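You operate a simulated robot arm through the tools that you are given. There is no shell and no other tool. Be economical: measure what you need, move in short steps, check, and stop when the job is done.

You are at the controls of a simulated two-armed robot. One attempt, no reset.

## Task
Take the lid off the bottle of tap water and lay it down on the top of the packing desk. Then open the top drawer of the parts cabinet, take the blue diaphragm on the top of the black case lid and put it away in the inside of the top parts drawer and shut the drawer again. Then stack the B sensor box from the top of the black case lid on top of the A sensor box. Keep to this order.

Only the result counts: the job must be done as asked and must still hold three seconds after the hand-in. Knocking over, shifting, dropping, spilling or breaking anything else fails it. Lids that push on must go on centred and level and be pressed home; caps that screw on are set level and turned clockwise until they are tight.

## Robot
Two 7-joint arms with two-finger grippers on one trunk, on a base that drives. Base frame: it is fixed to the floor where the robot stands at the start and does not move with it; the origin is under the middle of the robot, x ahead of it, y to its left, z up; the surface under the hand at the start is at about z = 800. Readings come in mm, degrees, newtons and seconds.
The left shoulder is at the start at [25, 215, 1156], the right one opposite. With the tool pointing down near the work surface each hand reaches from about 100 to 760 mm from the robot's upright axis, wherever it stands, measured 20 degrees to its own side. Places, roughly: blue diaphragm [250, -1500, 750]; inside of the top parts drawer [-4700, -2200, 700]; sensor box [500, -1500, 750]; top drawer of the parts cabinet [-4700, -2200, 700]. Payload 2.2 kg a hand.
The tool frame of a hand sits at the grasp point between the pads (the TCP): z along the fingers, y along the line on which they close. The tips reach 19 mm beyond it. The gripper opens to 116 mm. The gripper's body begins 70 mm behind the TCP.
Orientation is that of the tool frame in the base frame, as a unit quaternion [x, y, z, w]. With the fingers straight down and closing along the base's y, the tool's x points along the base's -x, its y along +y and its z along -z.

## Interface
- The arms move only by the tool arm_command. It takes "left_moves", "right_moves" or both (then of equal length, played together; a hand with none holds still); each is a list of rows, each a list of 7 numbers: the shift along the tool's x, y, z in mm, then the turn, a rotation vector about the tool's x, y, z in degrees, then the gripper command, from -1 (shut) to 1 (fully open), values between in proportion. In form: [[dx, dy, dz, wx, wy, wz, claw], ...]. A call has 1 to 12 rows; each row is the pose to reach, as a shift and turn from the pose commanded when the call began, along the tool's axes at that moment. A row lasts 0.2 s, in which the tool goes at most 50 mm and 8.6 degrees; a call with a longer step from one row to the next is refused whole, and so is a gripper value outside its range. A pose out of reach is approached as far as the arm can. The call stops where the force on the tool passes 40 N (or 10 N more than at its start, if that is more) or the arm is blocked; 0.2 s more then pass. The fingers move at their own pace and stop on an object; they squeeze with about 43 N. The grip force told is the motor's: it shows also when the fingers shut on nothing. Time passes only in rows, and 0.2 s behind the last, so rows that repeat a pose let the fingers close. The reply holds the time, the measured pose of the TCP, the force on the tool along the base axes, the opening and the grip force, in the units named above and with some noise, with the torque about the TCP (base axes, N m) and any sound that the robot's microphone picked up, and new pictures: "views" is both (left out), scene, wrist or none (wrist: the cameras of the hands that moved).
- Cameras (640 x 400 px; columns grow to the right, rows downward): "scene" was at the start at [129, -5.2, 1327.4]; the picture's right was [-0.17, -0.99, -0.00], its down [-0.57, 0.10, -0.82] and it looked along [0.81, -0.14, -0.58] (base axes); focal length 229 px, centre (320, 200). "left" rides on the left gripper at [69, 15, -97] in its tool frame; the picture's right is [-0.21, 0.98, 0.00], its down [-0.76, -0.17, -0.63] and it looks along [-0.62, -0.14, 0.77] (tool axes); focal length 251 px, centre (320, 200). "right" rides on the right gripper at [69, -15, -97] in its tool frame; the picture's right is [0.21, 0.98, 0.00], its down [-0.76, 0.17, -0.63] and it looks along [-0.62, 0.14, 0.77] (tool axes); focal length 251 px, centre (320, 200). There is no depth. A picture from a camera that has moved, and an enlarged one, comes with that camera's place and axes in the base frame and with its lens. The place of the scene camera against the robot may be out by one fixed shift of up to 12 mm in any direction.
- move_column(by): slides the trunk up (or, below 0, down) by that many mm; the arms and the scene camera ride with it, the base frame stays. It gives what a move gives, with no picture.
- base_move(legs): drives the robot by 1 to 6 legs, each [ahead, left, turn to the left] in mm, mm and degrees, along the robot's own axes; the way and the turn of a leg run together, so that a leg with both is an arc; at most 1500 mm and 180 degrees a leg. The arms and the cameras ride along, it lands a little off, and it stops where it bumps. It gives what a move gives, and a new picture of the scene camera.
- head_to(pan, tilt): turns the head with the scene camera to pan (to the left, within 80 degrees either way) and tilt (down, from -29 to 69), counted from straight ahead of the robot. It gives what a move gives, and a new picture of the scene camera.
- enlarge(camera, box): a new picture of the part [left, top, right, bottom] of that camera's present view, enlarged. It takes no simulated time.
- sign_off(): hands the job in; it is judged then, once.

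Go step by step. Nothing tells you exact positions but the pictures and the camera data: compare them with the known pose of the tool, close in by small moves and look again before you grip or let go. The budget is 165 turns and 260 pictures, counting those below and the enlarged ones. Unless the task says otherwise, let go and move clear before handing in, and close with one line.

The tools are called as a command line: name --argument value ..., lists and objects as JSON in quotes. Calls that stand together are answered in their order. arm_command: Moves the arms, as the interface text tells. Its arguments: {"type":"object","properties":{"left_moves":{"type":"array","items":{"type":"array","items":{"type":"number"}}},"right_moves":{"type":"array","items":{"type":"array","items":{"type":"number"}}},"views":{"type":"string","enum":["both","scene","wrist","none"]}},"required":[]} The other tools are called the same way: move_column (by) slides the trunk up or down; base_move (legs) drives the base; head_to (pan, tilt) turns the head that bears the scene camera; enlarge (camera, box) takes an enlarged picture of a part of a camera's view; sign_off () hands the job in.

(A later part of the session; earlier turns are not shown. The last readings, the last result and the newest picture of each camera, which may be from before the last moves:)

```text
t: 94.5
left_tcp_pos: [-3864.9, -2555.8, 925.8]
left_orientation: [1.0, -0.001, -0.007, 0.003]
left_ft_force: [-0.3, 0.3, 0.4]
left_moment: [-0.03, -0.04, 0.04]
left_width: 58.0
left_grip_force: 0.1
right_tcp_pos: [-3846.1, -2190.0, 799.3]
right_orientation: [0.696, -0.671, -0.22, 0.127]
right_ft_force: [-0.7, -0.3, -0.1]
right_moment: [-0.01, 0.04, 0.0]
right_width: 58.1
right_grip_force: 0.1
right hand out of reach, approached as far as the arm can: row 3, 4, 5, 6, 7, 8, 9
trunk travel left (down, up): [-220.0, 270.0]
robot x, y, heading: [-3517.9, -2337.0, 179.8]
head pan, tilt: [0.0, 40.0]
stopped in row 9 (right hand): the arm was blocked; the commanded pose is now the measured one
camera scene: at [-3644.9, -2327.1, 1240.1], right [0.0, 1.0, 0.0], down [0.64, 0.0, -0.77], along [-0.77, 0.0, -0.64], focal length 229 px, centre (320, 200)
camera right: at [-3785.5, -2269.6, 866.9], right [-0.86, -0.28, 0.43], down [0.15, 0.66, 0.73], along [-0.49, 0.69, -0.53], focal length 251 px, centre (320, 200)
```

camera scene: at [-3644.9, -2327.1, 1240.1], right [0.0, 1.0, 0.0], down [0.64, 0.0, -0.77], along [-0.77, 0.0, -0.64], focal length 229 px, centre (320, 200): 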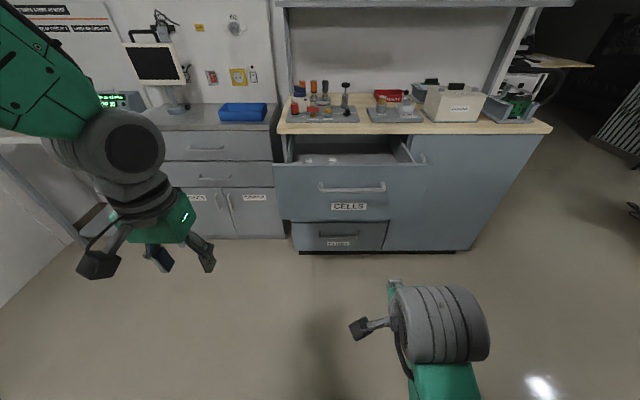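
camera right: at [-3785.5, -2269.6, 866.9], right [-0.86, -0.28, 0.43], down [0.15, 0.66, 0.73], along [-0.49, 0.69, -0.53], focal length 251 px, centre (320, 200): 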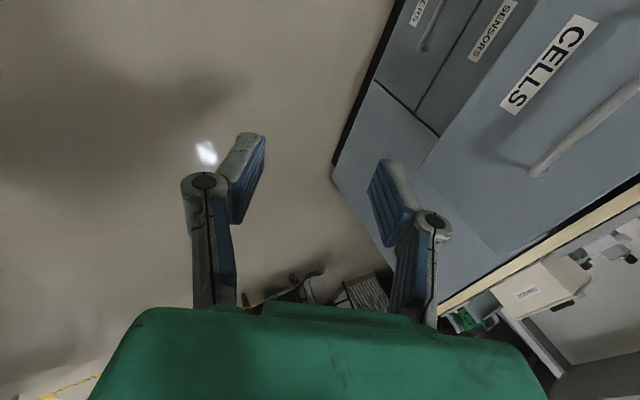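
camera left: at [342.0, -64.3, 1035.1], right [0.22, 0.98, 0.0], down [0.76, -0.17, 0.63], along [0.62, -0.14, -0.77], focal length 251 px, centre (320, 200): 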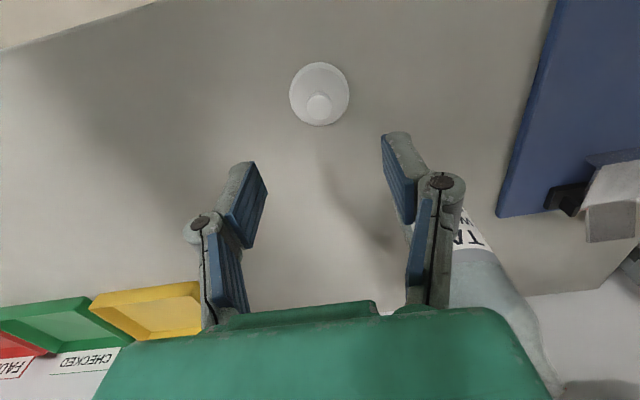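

The wrist hit a limit partway through. I'll unroll it together with the tilt back to the standard downward pose, and tuck it to the right.

arm_command --right_moves '[[-17, 6, -7, 1.5, 2.6, -7.8, 0], [-33, 12, -14, 3, 5.1, -15.6, 0], [-50, 19, -22, 4.4, 7.7, -23.4, 0], [-67, 25, -29, 5.9, 10.2, -31.2, 0], [-83, 31, -36, 7.4, 12.8, -39, 0], [-100, 37, -43, 8.9, 15.3, -46.8, 0], [-117, 43, -50, 10.4, 17.9, -54.6, 0], [-133, 49, -57, 11.9, 20.4, -62.4, 0], [-150, 56, -65, 13.3, 23, -70.2, 0], [-167, 62, -72, 14.8, 25.5, -78, 0], [-183, 68, -79, 16.3, 28.1, -85.8, 0], [-183, 68, -79, 16.3, 28.1, -85.8, 0]]' --views "scene"

```text
t: 95.3
left_tcp_pos: [-3863.6, -2555.9, 924.6]
left_orientation: [1.0, -0.002, -0.01, 0.002]
left_ft_force: [-0.4, 0.0, 0.2]
left_moment: [-0.01, 0.04, 0.03]
left_width: 57.8
left_grip_force: 0.1
right_tcp_pos: [-3826.8, -2185.0, 783.5]
right_orientation: [0.826, -0.515, -0.223, 0.053]
right_ft_force: [0.1, -0.4, 0.0]
right_moment: [0.03, -0.01, 0.0]
right_width: 58.2
right_grip_force: 0.0
right hand out of reach, approached as far as the arm can: row 1, 2, 3
trunk travel left (down, up): [-220.0, 270.0]
robot x, y, heading: [-3518.1, -2341.0, 179.9]
head pan, tilt: [0.0, 40.0]
stopped in row 3 (right hand): the arm was blocked; the commanded pose is now the measured one
camera scene: at [-3645.3, -2329.5, 1240.0], right [0.0, 1.0, 0.0], down [0.64, 0.0, -0.76], along [-0.76, 0.0, -0.64], focal length 229 px, centre (320, 200)
```

scene: 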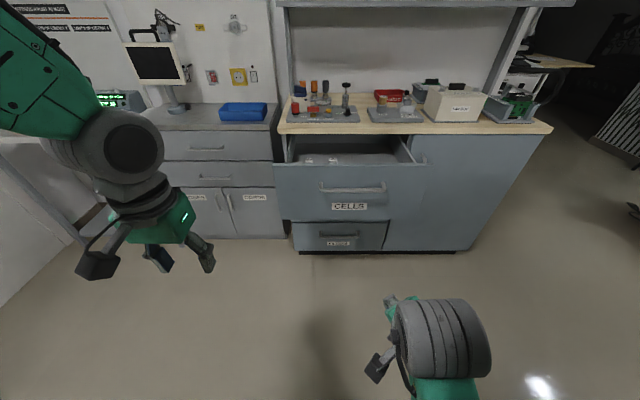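

The hand is folded too close to the body. I'll extend it forward first and then finish the turn.

arm_command --right_moves '[[-28, 33, 5, 0, 0, 0, 0], [-57, 66, 10, 0, 0, 0, 0], [-85, 99, 15, 0, 0, 0, 0], [-113, 132, 20, 0, 0, 0, 0], [-113, 132, 20, 0.8, 3.4, -7.8, 0], [-113, 132, 20, 1.6, 6.8, -15.7, 0], [-113, 132, 20, 2.4, 10.1, -23.5, 0], [-113, 132, 20, 3.3, 13.5, -31.3, 0], [-113, 132, 20, 4.1, 16.9, -39.2, 0], [-113, 132, 20, 4.9, 20.3, -47, 0], [-113, 132, 20, 5.7, 23.7, -54.9, 0], [-113, 132, 20, 6.5, 27.1, -62.7, 0]]' --views "scene"

```text
t: 96.5
left_tcp_pos: [-3862.7, -2557.8, 924.8]
left_orientation: [1.0, -0.002, -0.009, 0.002]
left_ft_force: [-0.3, -0.1, 0.0]
left_moment: [-0.02, 0.01, 0.03]
left_width: 57.9
left_grip_force: 0.1
right_tcp_pos: [-3874.0, -2216.2, 763.5]
right_orientation: [0.866, -0.441, -0.234, -0.008]
right_ft_force: [0.0, 0.3, -0.8]
right_moment: [0.01, 0.01, 0.0]
right_width: 58.1
right_grip_force: 0.0
right hand out of reach, approached as far as the arm can: row 1, 2, 3, 4, 5, 6
trunk travel left (down, up): [-220.0, 270.0]
robot x, y, heading: [-3517.8, -2341.2, 180.0]
head pan, tilt: [0.0, 40.0]
stopped in row 6 (right hand): the arm was blocked; the commanded pose is now the measured one
camera scene: at [-3646.4, -2330.5, 1239.9], right [0.0, 1.0, 0.0], down [0.64, 0.0, -0.76], along [-0.76, 0.0, -0.64], focal length 229 px, centre (320, 200)
```

scene: 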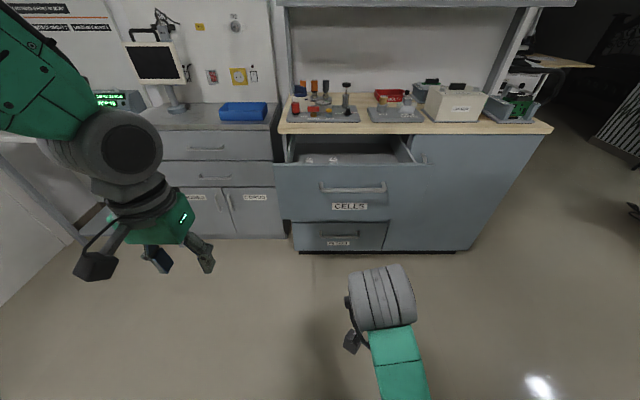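

The wrist is at a joint limit, so I'll retrace: back to the forward-pointing rolled pose with the hand extended.

arm_command --right_moves '[[-7, 10, 3, -6.7, -1.1, 4.2, 0], [-14, 20, 7, -13.4, -2.3, 8.3, 0], [-21, 29, 10, -20.2, -3.4, 12.5, 0], [-28, 39, 14, -26.9, -4.6, 16.6, 0], [-35, 49, 17, -33.6, -5.7, 20.8, 0], [-41, 59, 20, -40.3, -6.8, 24.9, 0], [-48, 69, 24, -47, -8, 29.1, 0], [-55, 78, 27, -53.8, -9.1, 33.2, 0], [-62, 88, 31, -60.5, -10.3, 37.4, 0], [-69, 98, 34, -67.2, -11.4, 41.5, 0], [-69, 98, 34, -67.2, -11.4, 41.5, 0]]' --views "scene"

```text
t: 98.9
left_tcp_pos: [-3862.3, -2557.8, 925.2]
left_orientation: [1.0, -0.001, -0.009, 0.002]
left_ft_force: [-0.1, 0.4, 0.4]
left_moment: [-0.01, 0.01, 0.02]
left_width: 57.8
left_grip_force: 0.1
right_tcp_pos: [-3998.3, -2215.0, 781.6]
right_orientation: [-0.499, 0.501, 0.498, -0.501]
right_ft_force: [-0.3, -0.2, -0.1]
right_moment: [0.0, -0.05, 0.03]
right_width: 57.7
right_grip_force: 0.0
trunk travel left (down, up): [-220.0, 270.0]
robot x, y, heading: [-3518.3, -2341.2, 179.9]
head pan, tilt: [0.0, 40.0]
camera scene: at [-3646.4, -2328.7, 1239.9], right [0.0, 1.0, 0.0], down [0.64, 0.0, -0.76], along [-0.76, 0.0, -0.64], focal length 229 px, centre (320, 200)
```

scene: 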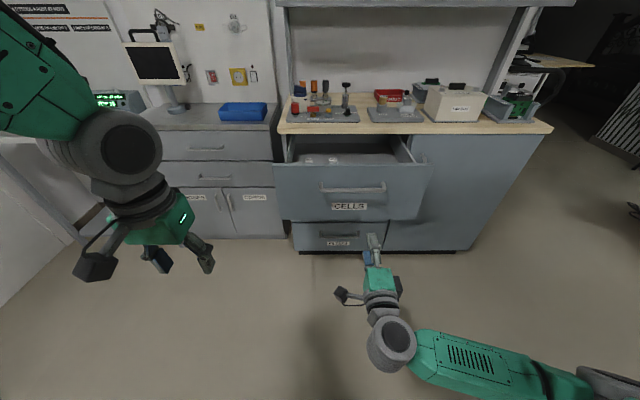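

The hand is back in the good pose. Now I'll unroll it.

arm_command --right_moves '[[0, 0, 0, 0, 0, -8.2, 0], [0, 0, 0, 0, 0, -16.4, 0], [0, 0, 0, 0, 0, -24.6, 0], [0, 0, 0, 0, 0, -32.8, 0], [0, 0, 0, 0, 0, -41, 0], [0, 0, 0, 0, 0, -49.2, 0], [0, 0, 0, 0, 0, -57.4, 0], [0, 0, 0, 0, 0, -65.6, 0], [0, 0, 0, 0, 0, -73.8, 0], [0, 0, 0, 0, 0, -82, 0], [0, 0, 0, 0, 0, -90, 0], [0, 0, 0, 0, 0, -90, 0]]' --views "none"

arm_command --right_moves '[[-13, -15, 0, 0, 8.2, 0, 0], [-26, -30, 0, 0, 16.4, 0, 0], [-39, -45, 0, 0, 24.6, 0, 0], [-52, -60, 0, 0, 32.8, 0, 0], [-65, -75, 0, 0, 41, 0, 0], [-78, -90, -15, 0, 49.2, 0, 0], [-91, -105, -30, 0, 57.4, 0, 0], [-104, -120, -45, 0, 65.6, 0, 0], [-117, -135, -60, 0, 73.8, 0, 0], [-130, -150, -80, 0, 82, 0, 0], [-143, -165, -100, 0, 90, 0, 0], [-143, -165, -120, 0, 90, 0, 0]]' --views "scene"

```text
t: 101.5
left_tcp_pos: [-3862.7, -2557.4, 925.1]
left_orientation: [1.0, -0.001, -0.008, 0.002]
left_ft_force: [0.0, 0.9, 0.0]
left_moment: [0.01, 0.02, -0.01]
left_width: 58.0
left_grip_force: 0.1
right_tcp_pos: [-3997.2, -2215.4, 781.5]
right_orientation: [0.708, -0.001, -0.706, 0.0]
right_ft_force: [0.3, -0.5, 0.4]
right_moment: [0.0, 0.03, 0.02]
right_width: 57.8
right_grip_force: 0.0
trunk travel left (down, up): [-220.0, 270.0]
robot x, y, heading: [-3520.8, -2339.2, 179.9]
head pan, tilt: [0.0, 40.0]
```

```text
t: 104.1
left_tcp_pos: [-3861.9, -2553.5, 925.8]
left_orientation: [1.0, -0.002, -0.009, 0.004]
left_ft_force: [0.0, 0.0, 0.4]
left_moment: [-0.05, 0.02, 0.0]
left_width: 57.7
left_grip_force: 0.0
right_tcp_pos: [-3876.3, -2046.7, 923.6]
right_orientation: [1.0, -0.001, 0.001, 0.003]
right_ft_force: [0.9, -0.3, -1.3]
right_moment: [0.0, 0.03, -0.01]
right_width: 57.9
right_grip_force: 0.1
trunk travel left (down, up): [-220.0, 270.0]
robot x, y, heading: [-3520.6, -2341.9, 179.9]
head pan, tilt: [0.0, 40.0]
camera scene: at [-3645.5, -2325.4, 1240.0], right [0.0, 1.0, 0.0], down [0.64, 0.0, -0.77], along [-0.77, 0.0, -0.64], focal length 229 px, centre (320, 200)
```

scene: 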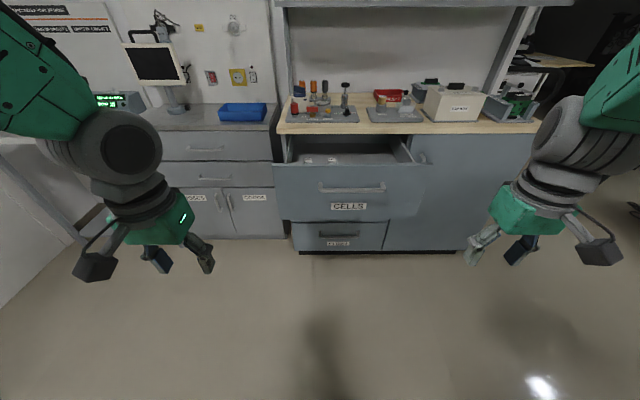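

Both hands are tucked. I'll turn around and drive back along the middle of the aisle toward the black case.

base_move --legs '[[0, 0, 180], [0, -450, 0], [1500, 0, 0]]'

```text
t: 121.2
left_tcp_pos: [-1668.9, -2613.8, 925.5]
left_orientation: [0.012, 1.0, 0.005, 0.009]
left_ft_force: [0.0, -0.5, -0.7]
left_moment: [0.02, -0.01, 0.0]
left_width: 57.8
left_grip_force: 0.1
right_tcp_pos: [-1664.5, -3121.4, 921.0]
right_orientation: [0.011, 1.0, 0.005, -0.004]
right_ft_force: [0.3, -0.2, -0.5]
right_moment: [0.0, -0.04, -0.04]
right_width: 58.1
right_grip_force: 0.0
trunk travel left (down, up): [-220.0, 270.0]
robot x, y, heading: [-2018.4, -2817.8, -1.3]
head pan, tilt: [0.0, 40.0]
camera scene: at [-1891.7, -2814.6, 1239.9], right [-0.02, -1.0, 0.0], down [-0.64, 0.02, -0.76], along [0.76, -0.01, -0.65], focal length 229 px, centre (320, 200)
```

scene: 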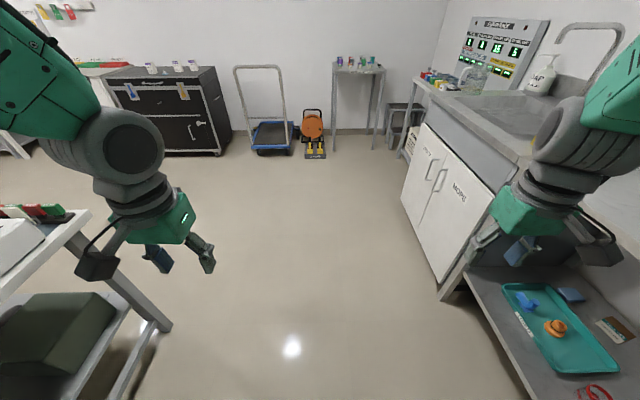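

The black case is ahead on the left with small white boxes on its lid. I'll continue and then strafe left in front of it.

base_move --legs '[[1490, 0, 1.3], [0, 1270, 0]]'

head_to --pan 0 --tilt 25

enlarge --camera "scene" --box '[160, 100, 480, 300]'

```text
t: 134.7
left_tcp_pos: [-187.8, -1340.1, 926.1]
left_orientation: [-0.004, 1.0, 0.005, 0.011]
left_ft_force: [-0.6, -0.3, 0.3]
left_moment: [0.03, -0.01, 0.06]
left_width: 58.1
left_grip_force: 0.1
right_tcp_pos: [-166.7, -1848.2, 923.5]
right_orientation: [-0.005, 1.0, 0.005, -0.001]
right_ft_force: [-0.2, -0.4, -0.4]
right_moment: [0.01, -0.01, 0.0]
right_width: 58.0
right_grip_force: 0.0
trunk travel left (down, up): [-220.0, 270.0]
robot x, y, heading: [-525.7, -1559.7, 0.6]
head pan, tilt: [0.0, 40.0]
camera scene: at [-402.8, -1548.7, 1239.9], right [0.01, -1.0, 0.0], down [-0.64, 0.0, -0.76], along [0.76, 0.01, -0.64], focal length 229 px, centre (320, 200)
```

scene: 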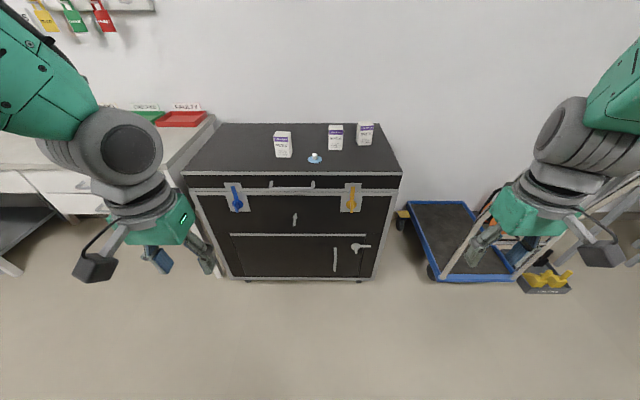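

```text
t: 135.4
left_tcp_pos: [-188.9, -1338.3, 928.0]
left_orientation: [-0.003, 1.0, 0.004, 0.011]
left_ft_force: [-0.3, 0.9, -0.2]
left_moment: [0.02, -0.02, 0.01]
left_width: 58.1
left_grip_force: 0.1
right_tcp_pos: [-168.4, -1846.6, 925.2]
right_orientation: [-0.006, 1.0, 0.004, -0.001]
right_ft_force: [0.1, -0.4, 0.3]
right_moment: [-0.02, -0.03, 0.02]
right_width: 58.0
right_grip_force: 0.1
trunk travel left (down, up): [-220.0, 270.0]
robot x, y, heading: [-528.5, -1560.0, 0.7]
head pan, tilt: [0.0, 25.0]
camera scene: at [-395.7, -1546.5, 1263.1], right [0.01, -1.0, 0.0], down [-0.43, 0.0, -0.9], along [0.9, 0.01, -0.43], focal length 229 px, centre (320, 200)
```

scene: 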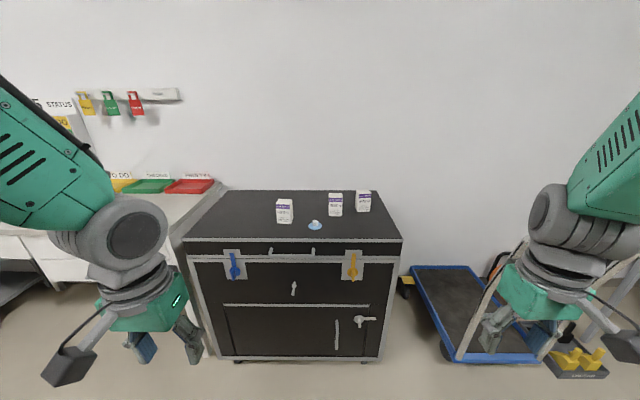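

```text
2.00 times, centred on (320, 200) of scene
camera zoom: at [-395.7, -1546.5, 1263.1], right [0.01, -1.0, 0.0], down [-0.43, 0.0, -0.9], along [0.9, 0.01, -0.43], focal length 457 px, centre (320, 200)
```

zoom: 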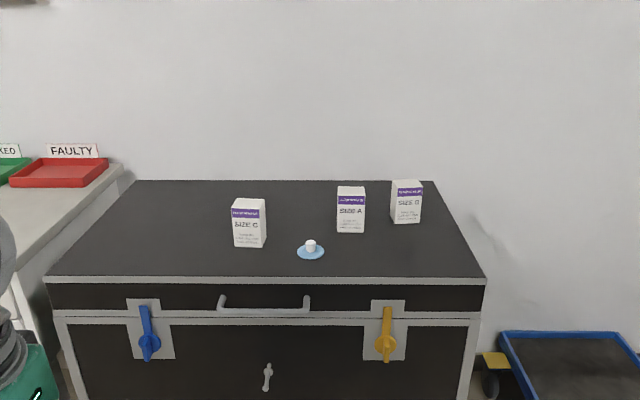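

The case lid holds the blue diaphragm near the front at about [390, -1517], and boxes C, A and B. I'll drive closer.

base_move --legs '[[360, -50, -0.6]]'

head_to --pan 0 --tilt 40

enlarge --camera "scene" --box '[220, 100, 460, 250]'

```text
t: 137.8
left_tcp_pos: [172.4, -1387.7, 926.3]
left_orientation: [-0.001, 1.0, 0.003, 0.011]
left_ft_force: [-0.4, 0.0, -0.4]
left_moment: [-0.01, 0.03, 0.01]
left_width: 58.0
left_grip_force: 0.0
right_tcp_pos: [189.3, -1893.8, 924.7]
right_orientation: [-0.001, 1.0, 0.002, -0.001]
right_ft_force: [-0.2, -0.7, -0.2]
right_moment: [0.0, 0.03, 0.02]
right_width: 58.1
right_grip_force: 0.1
trunk travel left (down, up): [-220.0, 270.0]
robot x, y, heading: [-167.5, -1605.8, 0.2]
head pan, tilt: [0.0, 25.0]
camera scene: at [-35.7, -1592.5, 1263.2], right [0.0, -1.0, 0.0], down [-0.43, 0.0, -0.91], along [0.91, 0.0, -0.43], focal length 229 px, centre (320, 200)
```

scene: 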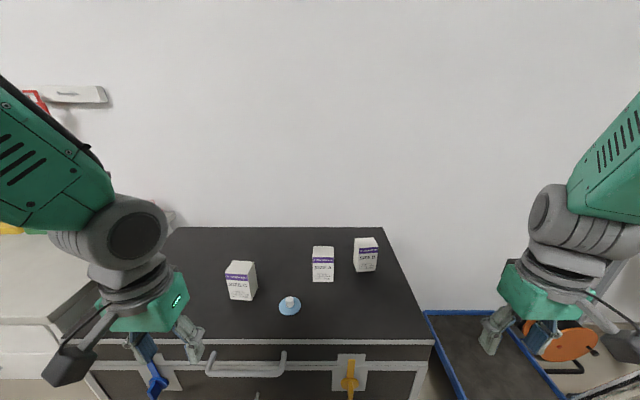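

```text
t: 138.5
left_tcp_pos: [169.7, -1387.8, 928.1]
left_orientation: [0.0, 1.0, 0.002, 0.013]
left_ft_force: [-0.6, 0.1, -0.1]
left_moment: [-0.01, 0.03, 0.0]
left_width: 58.1
left_grip_force: 0.1
right_tcp_pos: [186.4, -1894.1, 925.9]
right_orientation: [-0.001, 1.0, 0.003, 0.001]
right_ft_force: [-0.1, -0.5, -0.7]
right_moment: [0.01, -0.03, 0.0]
right_width: 58.1
right_grip_force: 0.1
trunk travel left (down, up): [-220.0, 270.0]
robot x, y, heading: [-165.2, -1605.8, 0.1]
head pan, tilt: [0.0, 40.0]
camera scene: at [-43.5, -1593.5, 1240.0], right [0.0, -1.0, 0.0], down [-0.64, 0.0, -0.76], along [0.76, 0.0, -0.64], focal length 229 px, centre (320, 200)
```

scene: 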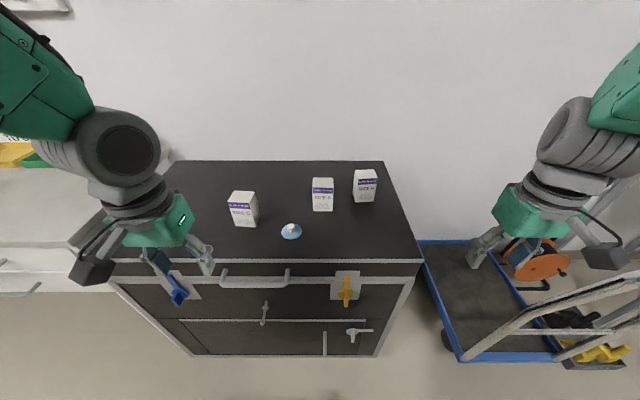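

```text
2.67 times, centred on (340, 175) of scene
camera zoom: at [-43.5, -1593.5, 1240.0], right [0.0, -1.0, 0.0], down [-0.64, 0.0, -0.76], along [0.76, 0.0, -0.64], focal length 610 px, centre (267, 267)
```

zoom: 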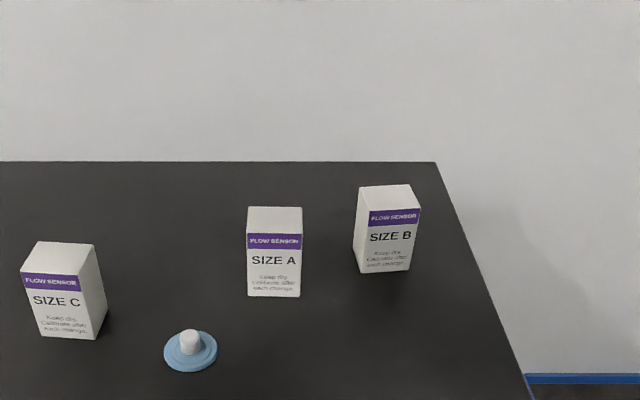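

Two views put the diaphragm at about [351, -1521, 800], and its white knob can be gripped. I'll bring the left hand above it.

arm_command --left_moves '[[-35, -27, 0, 0, 0, 0, 0], [-70, -54, 0, 0, 0, 0, 0], [-105, -81, 0, 0, 0, 0, 0], [-140, -108, 0, 0, 0, 0, 0], [-172, -133, 10, 0, 0, 0, 0], [-172, -133, 20, 0, 0, 0, 0], [-172, -133, 20, 0, 0, 0, 0]]'

enlarge --camera "left" --box '[200, 60, 460, 222]'

```text
t: 140.1
left_tcp_pos: [342.7, -1522.7, 911.0]
left_orientation: [0.0, 1.0, 0.003, 0.013]
left_ft_force: [-0.1, -0.5, -0.6]
left_moment: [-0.01, 0.01, 0.0]
left_width: 57.8
left_grip_force: 0.0
right_tcp_pos: [186.8, -1896.7, 925.4]
right_orientation: [0.0, 1.0, 0.003, 0.001]
right_ft_force: [0.4, 0.2, 0.4]
right_moment: [-0.03, -0.03, -0.01]
right_width: 58.0
right_grip_force: 0.1
trunk travel left (down, up): [-220.0, 270.0]
robot x, y, heading: [-167.0, -1602.0, -0.0]
head pan, tilt: [0.0, 40.0]
camera scene: at [-42.2, -1594.7, 1239.8], right [0.0, -1.0, 0.0], down [-0.65, 0.0, -0.76], along [0.76, 0.0, -0.65], focal length 229 px, centre (320, 200)
camera left: at [271.4, -1507.3, 1005.8], right [0.21, 0.98, 0.01], down [0.74, -0.17, 0.65], along [0.64, -0.13, -0.76], focal length 251 px, centre (320, 200)
```

scene: 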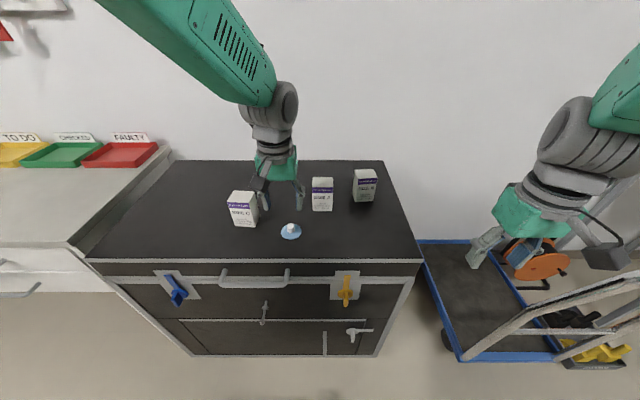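
left: 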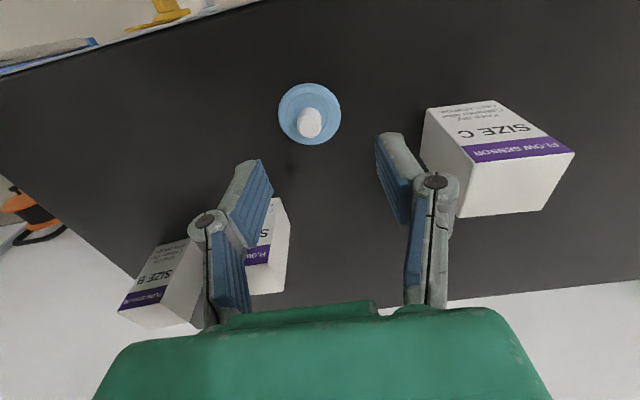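

```text
2.46 times, centred on (330, 141) of left
camera zoom: at [271.4, -1507.3, 1005.8], right [0.21, 0.98, 0.01], down [0.74, -0.17, 0.65], along [0.64, -0.13, -0.76], focal length 619 px, centre (295, 345)
```

zoom: 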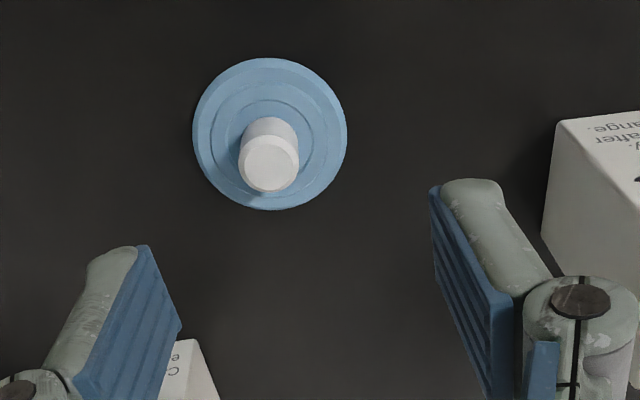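

The knob's top is at about [349, -1530, 828] and its disc at about 806. I'll come down to just above it and check the centring.

arm_command --left_moves '[[-3, -7, 25, 0, 0, 0, 0], [-4, -7, 50, 0, 0, 0, 0], [-4, -7, 50, 0, 0, 0, 0]]' --views "wrist"

enlarge --camera "left" --box '[200, 80, 460, 242]'

```text
t: 140.9
left_tcp_pos: [347.0, -1528.5, 861.6]
left_orientation: [-0.002, 1.0, 0.003, 0.012]
left_ft_force: [-0.5, -0.2, -0.7]
left_moment: [0.04, -0.02, 0.0]
left_width: 58.1
left_grip_force: 0.0
right_tcp_pos: [185.2, -1896.8, 925.2]
right_orientation: [-0.001, 1.0, 0.003, 0.001]
right_ft_force: [-0.1, 0.2, -0.8]
right_moment: [0.01, 0.0, -0.03]
right_width: 58.0
right_grip_force: 0.0
trunk travel left (down, up): [-220.0, 270.0]
robot x, y, heading: [-169.5, -1605.6, 0.1]
head pan, tilt: [0.0, 40.0]
camera left: at [276.3, -1514.4, 956.2], right [0.22, 0.98, 0.01], down [0.74, -0.17, 0.65], along [0.64, -0.13, -0.76], focal length 251 px, centre (320, 200)
```

left: 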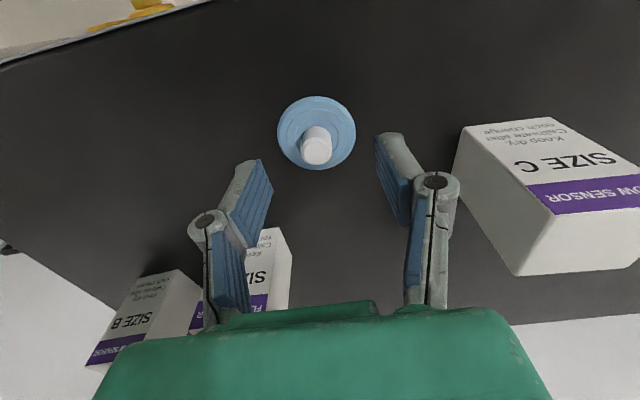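

```text
2.46 times, centred on (330, 161) of left
camera zoom: at [276.3, -1514.4, 956.2], right [0.22, 0.98, 0.01], down [0.74, -0.17, 0.65], along [0.64, -0.13, -0.76], focal length 619 px, centre (295, 296)
```

zoom: 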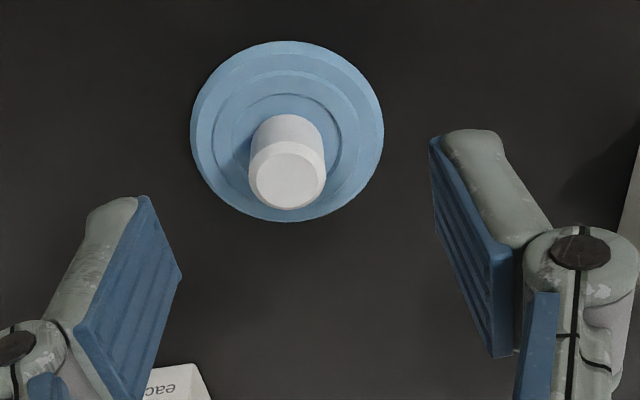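

The readings agree (knob top [348, -1530, 829]). I'll go down 31 mm and close on the knob.

arm_command --left_moves '[[0, -2, 15, 0, 0, 0, 0], [0, -2, 31, 0, 0, 0, 0], [0, -2, 31, 0, 0, 0, 0], [0, -2, 31, 0, 0, 0, -0.4], [0, -2, 31, 0, 0, 0, -0.8], [0, -2, 31, 0, 0, 0, -1], [0, -2, 31, 0, 0, 0, -1]]' --views "wrist"

enlarge --camera "left" --box '[200, 80, 460, 242]'

```text
t: 142.5
left_tcp_pos: [349.2, -1530.5, 828.3]
left_orientation: [0.0, 1.0, 0.003, 0.012]
left_ft_force: [0.1, -0.7, 0.4]
left_moment: [0.01, 0.01, 0.02]
left_width: 17.4
left_grip_force: 42.8
right_tcp_pos: [186.9, -1896.3, 925.7]
right_orientation: [0.0, 1.0, 0.004, 0.0]
right_ft_force: [-0.6, 0.3, 0.6]
right_moment: [0.01, 0.0, 0.02]
right_width: 57.9
right_grip_force: 0.1
trunk travel left (down, up): [-220.0, 270.0]
robot x, y, heading: [-171.7, -1604.1, -0.1]
head pan, tilt: [0.0, 40.0]
camera left: at [277.8, -1515.8, 924.6], right [0.22, 0.98, 0.01], down [0.74, -0.17, 0.65], along [0.64, -0.13, -0.76], focal length 251 px, centre (320, 200)
```

left: 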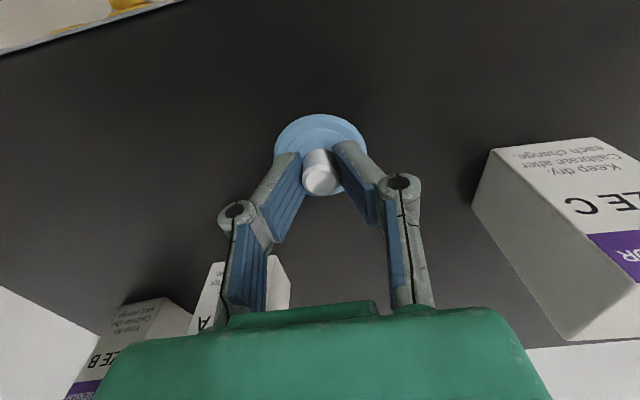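

```text
2.46 times, centred on (330, 161) of left
camera zoom: at [277.8, -1515.8, 924.6], right [0.22, 0.98, 0.01], down [0.74, -0.17, 0.65], along [0.64, -0.13, -0.76], focal length 619 px, centre (295, 296)
```

zoom: 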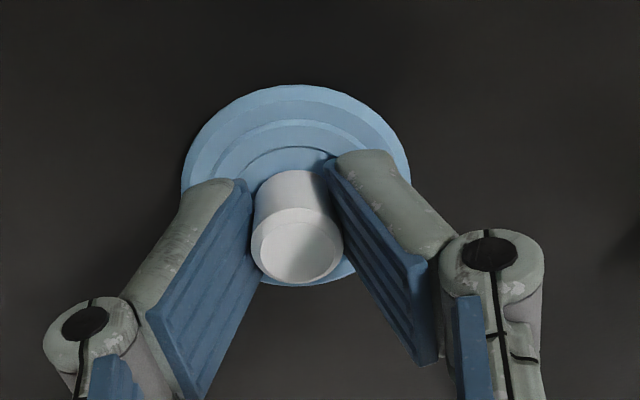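

The knob is held (17 mm). I'll lift and tuck the left hand.

arm_command --left_moves '[[0, 0, -30, 0, 0, 0, -1], [0, 0, -70, 0, 0, 0, -1], [0, 0, -110, 0, 0, 0, -1], [40, 25, -120, 0, 0, 0, -1], [80, 50, -120, 0, 0, 0, -1], [120, 75, -120, 0, 0, 0, -1], [150, 100, -120, 0, 0, 0, -1], [150, 100, -120, 0, 0, 0, -1]]'

```text
t: 144.3
left_tcp_pos: [195.2, -1430.0, 946.1]
left_orientation: [0.0, 1.0, 0.003, 0.012]
left_ft_force: [0.4, 0.1, -0.4]
left_moment: [-0.02, 0.05, -0.03]
left_width: 17.5
left_grip_force: 42.9
right_tcp_pos: [187.8, -1895.2, 925.1]
right_orientation: [-0.001, 1.0, 0.002, 0.0]
right_ft_force: [-0.2, -0.2, 0.5]
right_moment: [0.01, 0.0, -0.02]
right_width: 58.1
right_grip_force: 0.1
trunk travel left (down, up): [-220.0, 270.0]
robot x, y, heading: [-168.5, -1603.4, 0.2]
head pan, tilt: [0.0, 40.0]
camera scene: at [-42.4, -1594.0, 1239.8], right [0.0, -1.0, 0.0], down [-0.65, 0.0, -0.76], along [0.76, 0.0, -0.65], focal length 229 px, centre (320, 200)
camera left: at [124.1, -1415.7, 1041.2], right [0.22, 0.98, 0.01], down [0.74, -0.17, 0.65], along [0.64, -0.13, -0.76], focal length 251 px, centre (320, 200)
```

scene: 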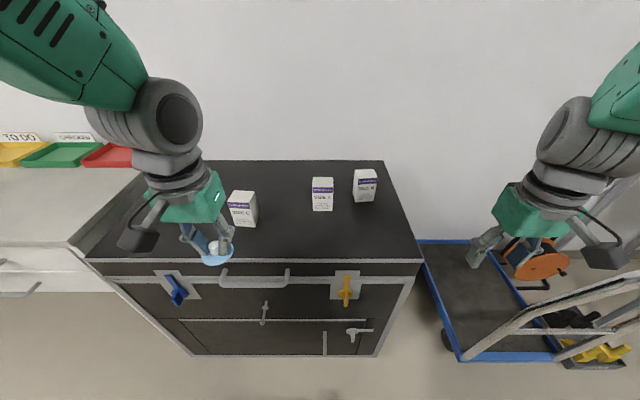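
left: 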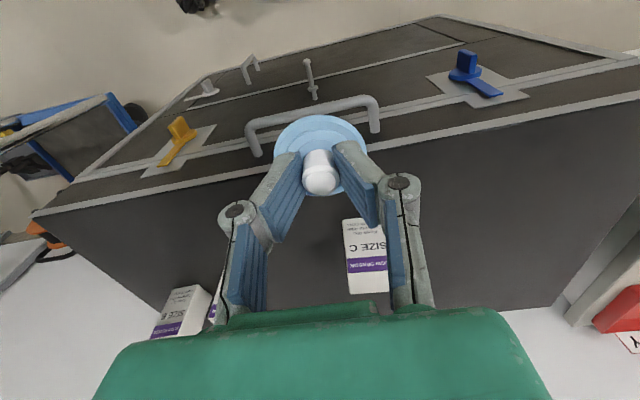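

The diaphragm is lifted clear and nothing else moved. I'll drive back along the same route to the parts cabinet.

base_move --legs '[[-360, 0, 0], [0, -1215, 0], [0, 0, 180], [1500, 0, 0]]'

```text
t: 166.7
left_tcp_pos: [-2405.9, -2925.8, 945.8]
left_orientation: [1.0, -0.016, -0.012, 0.003]
left_ft_force: [1.0, 0.2, 0.4]
left_moment: [0.02, -0.01, 0.01]
left_width: 17.7
left_grip_force: 43.0
right_tcp_pos: [-2381.8, -2461.7, 924.9]
right_orientation: [1.0, -0.016, 0.0, 0.003]
right_ft_force: [0.9, 0.2, -0.3]
right_moment: [-0.01, -0.01, -0.02]
right_width: 58.3
right_grip_force: 0.0
trunk travel left (down, up): [-220.0, 270.0]
robot x, y, heading: [-2040.5, -2762.1, 178.1]
head pan, tilt: [0.0, 40.0]
camera scene: at [-2165.0, -2749.0, 1239.9], right [0.03, 1.0, 0.0], down [0.64, -0.02, -0.76], along [-0.76, 0.02, -0.65], focal length 229 px, centre (320, 200)
```

scene: 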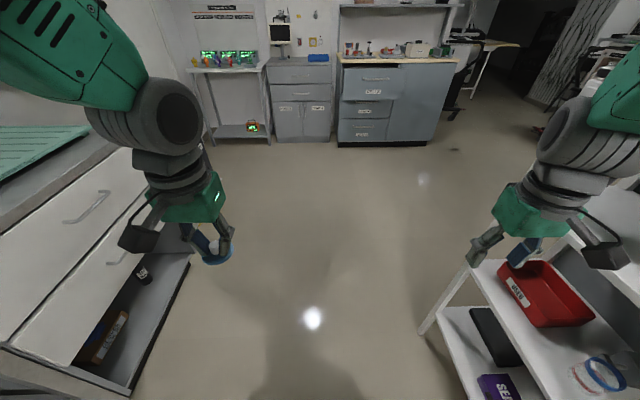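

The right arm runs close to the rack on that side. I'll shift left before going on, then approach the cabinet.

base_move --legs '[[0, 130, 1.9], [1450, 0, 0], [0, -680, 0]]'

```text
t: 178.2
left_tcp_pos: [-3863.7, -2416.9, 943.8]
left_orientation: [1.0, 0.002, -0.012, -0.009]
left_ft_force: [0.2, -1.3, 0.1]
left_moment: [0.06, 0.02, -0.02]
left_width: 17.9
left_grip_force: 42.8
right_tcp_pos: [-3858.2, -1951.6, 932.3]
right_orientation: [1.0, 0.003, -0.003, -0.01]
right_ft_force: [-0.3, -0.5, 0.3]
right_moment: [0.04, -0.03, 0.04]
right_width: 58.2
right_grip_force: 0.1
trunk travel left (down, up): [-220.0, 270.0]
robot x, y, heading: [-3502.8, -2222.3, -179.6]
head pan, tilt: [0.0, 40.0]
camera scene: at [-3631.8, -2219.6, 1239.9], right [0.0, 1.0, 0.01], down [0.64, 0.01, -0.76], along [-0.76, 0.0, -0.64], focal length 229 px, centre (320, 200)
```

scene: 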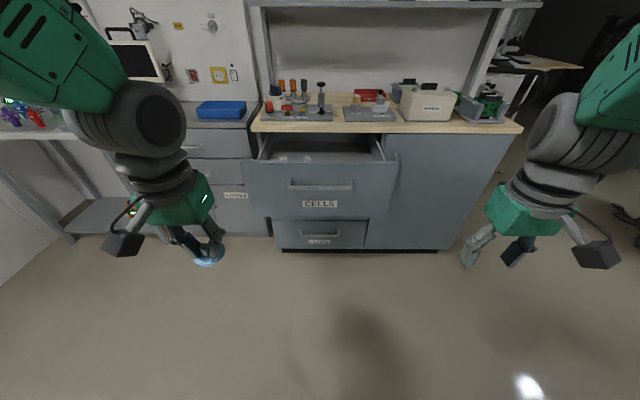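

The drawer is ahead and still open. I'll drive in and look down into it.

base_move --legs '[[370, 0, 0]]'

enlarge --camera "scene" --box '[200, 150, 480, 325]'

```text
t: 180.5
left_tcp_pos: [-4229.5, -2390.1, 948.5]
left_orientation: [1.0, 0.0, -0.013, 0.004]
left_ft_force: [0.5, 0.3, 0.2]
left_moment: [-0.04, -0.03, -0.03]
left_width: 17.9
left_grip_force: 42.9
right_tcp_pos: [-4220.7, -1925.6, 924.9]
right_orientation: [1.0, 0.001, -0.001, 0.004]
right_ft_force: [-0.2, 0.3, 0.0]
right_moment: [-0.05, -0.01, 0.03]
right_width: 58.1
right_grip_force: 0.1
trunk travel left (down, up): [-220.0, 270.0]
robot x, y, heading: [-3867.1, -2219.3, -179.8]
head pan, tilt: [0.0, 40.0]
camera scene: at [-3998.5, -2174.1, 1239.2], right [0.0, 1.0, -0.03], down [0.64, -0.02, -0.76], along [-0.76, -0.02, -0.64], focal length 229 px, centre (320, 200)
```

scene: 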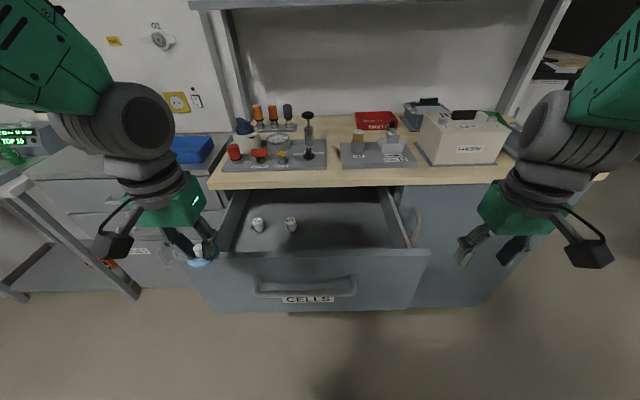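

```text
2.29 times, centred on (340, 238) of scene
camera zoom: at [-3998.5, -2174.1, 1239.2], right [0.0, 1.0, -0.03], down [0.64, -0.02, -0.76], along [-0.76, -0.02, -0.64], focal length 523 px, centre (274, 114)
```

zoom: 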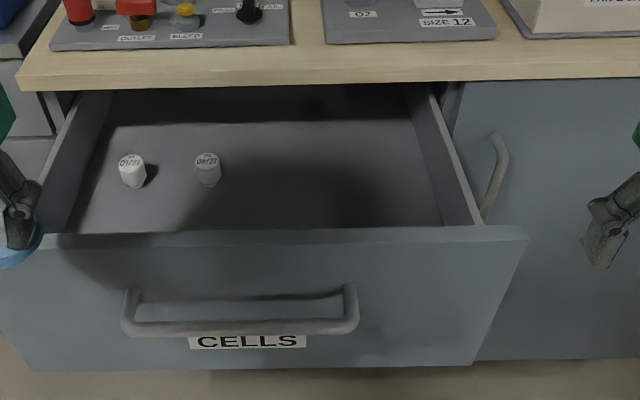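

The camera frame shows a slight roll, so the robot may still be settling. I'll wait a moment and re-measure.

arm_command --left_moves '[[0, 0, 0, 0, 0, 0, -1], [0, 0, 0, 0, 0, 0, -1], [0, 0, 0, 0, 0, 0, -1]]' --views "both"

```text
t: 181.3
left_tcp_pos: [-4228.0, -2393.8, 948.1]
left_orientation: [1.0, -0.002, -0.015, -0.001]
left_ft_force: [-0.2, 1.3, 0.1]
left_moment: [-0.04, -0.04, -0.02]
left_width: 17.5
left_grip_force: 43.2
right_tcp_pos: [-4218.6, -1928.1, 928.4]
right_orientation: [1.0, -0.001, -0.003, 0.0]
right_ft_force: [0.0, -0.2, -0.6]
right_moment: [0.0, 0.01, 0.0]
right_width: 58.2
right_grip_force: 0.1
trunk travel left (down, up): [-220.0, 270.0]
robot x, y, heading: [-3869.9, -2216.2, -180.2]
head pan, tilt: [0.0, 40.0]
camera scene: at [-3997.9, -2168.4, 1239.3], right [0.0, 1.0, -0.03], down [0.64, -0.02, -0.76], along [-0.76, -0.02, -0.64], focal length 229 px, centre (320, 200)
camera left: at [-4155.9, -2409.0, 1042.3], right [-0.22, -0.98, 0.01], down [-0.74, 0.17, 0.65], along [-0.64, 0.14, -0.76], focal length 251 px, centre (320, 200)
```

scene: 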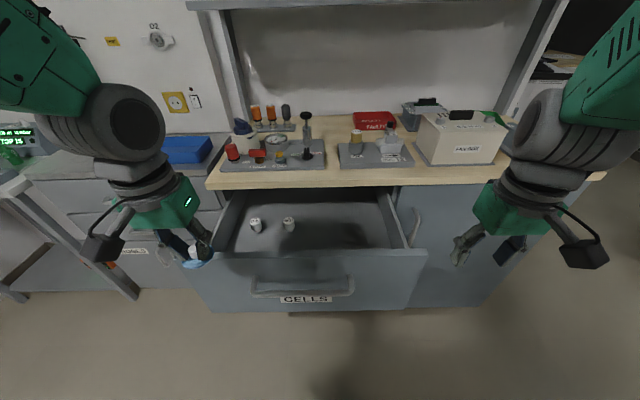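
left: 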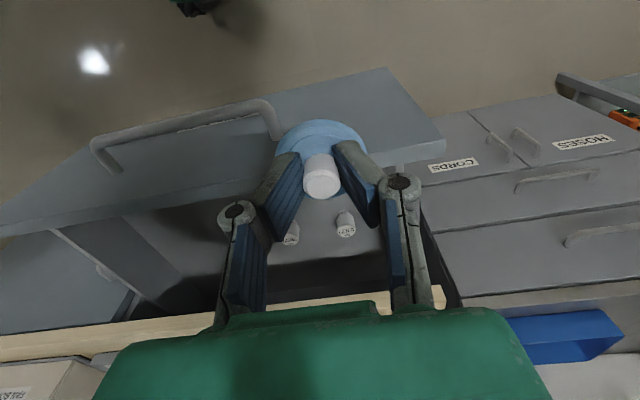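

arm_command --left_moves '[[0, 0, 0, 0, 0, 0, -1], [0, 0, 0, 0, 0, 0, -1], [0, 0, 0, 0, 0, 0, -1], [0, 0, 0, 0, 0, 0, -1], [0, 0, 0, 0, 0, 0, -1], [0, 0, 0, 0, 0, 0, -1], [0, 0, 0, 0, 0, 0, -1], [0, 0, 0, 0, 0, 0, -1]]' --views "scene"

```text
t: 183.1
left_tcp_pos: [-4228.1, -2427.5, 942.2]
left_orientation: [1.0, 0.0, -0.014, -0.015]
left_ft_force: [-0.1, -1.1, -0.2]
left_moment: [0.05, -0.04, 0.0]
left_width: 18.0
left_grip_force: 42.6
right_tcp_pos: [-4218.4, -1960.8, 935.4]
right_orientation: [1.0, 0.002, -0.003, -0.015]
right_ft_force: [-0.6, -0.5, -0.8]
right_moment: [0.03, 0.01, -0.02]
right_width: 57.9
right_grip_force: 0.1
trunk travel left (down, up): [-220.0, 270.0]
robot x, y, heading: [-3868.4, -2222.7, -179.7]
head pan, tilt: [0.0, 40.0]
camera scene: at [-3998.1, -2203.2, 1239.8], right [0.0, 1.0, -0.01], down [0.64, -0.01, -0.76], along [-0.76, 0.0, -0.64], focal length 229 px, centre (320, 200)
```

scene: 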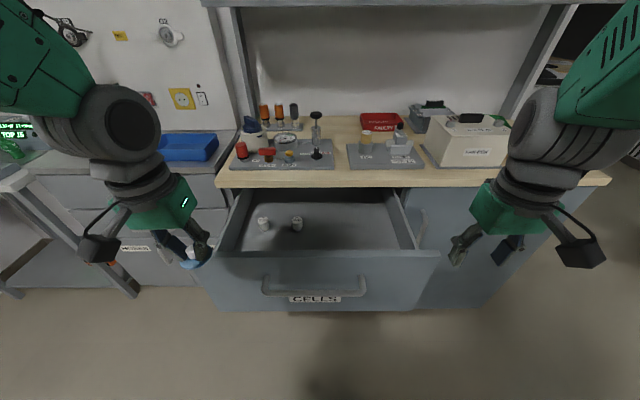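

The robot is rocking gently from side to side. I'll let it settle more before working.

arm_command --left_moves '[[0, 0, 0, 0, 0, 0, -1], [0, 0, 0, 0, 0, 0, -1], [0, 0, 0, 0, 0, 0, -1], [0, 0, 0, 0, 0, 0, -1], [0, 0, 0, 0, 0, 0, -1], [0, 0, 0, 0, 0, 0, -1], [0, 0, 0, 0, 0, 0, -1], [0, 0, 0, 0, 0, 0, -1], [0, 0, 0, 0, 0, 0, -1], [0, 0, 0, 0, 0, 0, -1], [0, 0, 0, 0, 0, 0, -1], [0, 0, 0, 0, 0, 0, -1]]' --views "none"

arm_command --left_moves '[[0, 0, 0, 0, 0, 0, -1], [0, 0, 0, 0, 0, 0, -1], [0, 0, 0, 0, 0, 0, -1]]' --views "none"

arm_command --left_moves '[[0, 0, 0, 0, 0, 0, -1], [0, 0, 0, 0, 0, 0, -1], [0, 0, 0, 0, 0, 0, -1]]' --views "none"

arm_command --left_moves '[[0, 0, 0, 0, 0, 0, -1], [0, 0, 0, 0, 0, 0, -1], [0, 0, 0, 0, 0, 0, -1]]' --views "none"

```text
t: 185.9
left_tcp_pos: [-4224.7, -2447.5, 940.0]
left_orientation: [1.0, 0.003, -0.013, -0.022]
left_ft_force: [0.7, 0.5, -0.2]
left_moment: [0.01, 0.0, 0.05]
left_width: 17.8
left_grip_force: 43.0
right_tcp_pos: [-4218.3, -1980.6, 939.5]
right_orientation: [1.0, 0.004, -0.005, -0.025]
right_ft_force: [0.2, 0.3, 0.5]
right_moment: [0.04, 0.02, 0.03]
right_width: 58.0
right_grip_force: 0.0
trunk travel left (down, up): [-220.0, 270.0]
robot x, y, heading: [-3871.0, -2229.3, -179.8]
head pan, tilt: [0.0, 40.0]
stopped in row 12 (left hand): the arm was blocked; the commanded pose is now the measured one
```

```text
t: 186.7
left_tcp_pos: [-4225.9, -2453.0, 939.1]
left_orientation: [1.0, 0.003, -0.013, -0.023]
left_ft_force: [0.3, -0.7, 0.4]
left_moment: [0.06, -0.01, 0.02]
left_width: 17.8
left_grip_force: 43.0
right_tcp_pos: [-4218.2, -1985.2, 939.8]
right_orientation: [1.0, 0.005, -0.004, -0.025]
right_ft_force: [-0.5, -1.0, 0.2]
right_moment: [0.04, -0.03, -0.02]
right_width: 58.1
right_grip_force: 0.2
trunk travel left (down, up): [-220.0, 270.0]
robot x, y, heading: [-3874.6, -2230.0, -180.0]
head pan, tilt: [0.0, 40.0]
```

```text
t: 187.5
left_tcp_pos: [-4225.6, -2453.6, 939.6]
left_orientation: [1.0, 0.003, -0.013, -0.024]
left_ft_force: [-0.9, -0.8, -0.5]
left_moment: [0.13, 0.02, -0.03]
left_width: 17.7
left_grip_force: 42.7
right_tcp_pos: [-4220.0, -1985.6, 940.6]
right_orientation: [1.0, 0.004, -0.005, -0.026]
right_ft_force: [-1.1, -1.6, -0.5]
right_moment: [0.1, 0.01, 0.01]
right_width: 58.3
right_grip_force: 0.0
trunk travel left (down, up): [-220.0, 270.0]
robot x, y, heading: [-3871.3, -2231.7, -180.3]
head pan, tilt: [0.0, 40.0]
```

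```text
t: 188.3
left_tcp_pos: [-4226.1, -2453.3, 939.0]
left_orientation: [1.0, 0.003, -0.013, -0.024]
left_ft_force: [-0.1, -1.3, -0.7]
left_moment: [0.05, 0.01, 0.0]
left_width: 18.0
left_grip_force: 43.2
right_tcp_pos: [-4217.8, -1986.0, 940.8]
right_orientation: [1.0, 0.004, -0.006, -0.027]
right_ft_force: [0.6, -0.6, -0.6]
right_moment: [0.05, 0.01, -0.01]
right_width: 58.0
right_grip_force: 0.0
trunk travel left (down, up): [-220.0, 270.0]
robot x, y, heading: [-3870.1, -2228.6, -179.7]
head pan, tilt: [0.0, 40.0]
```

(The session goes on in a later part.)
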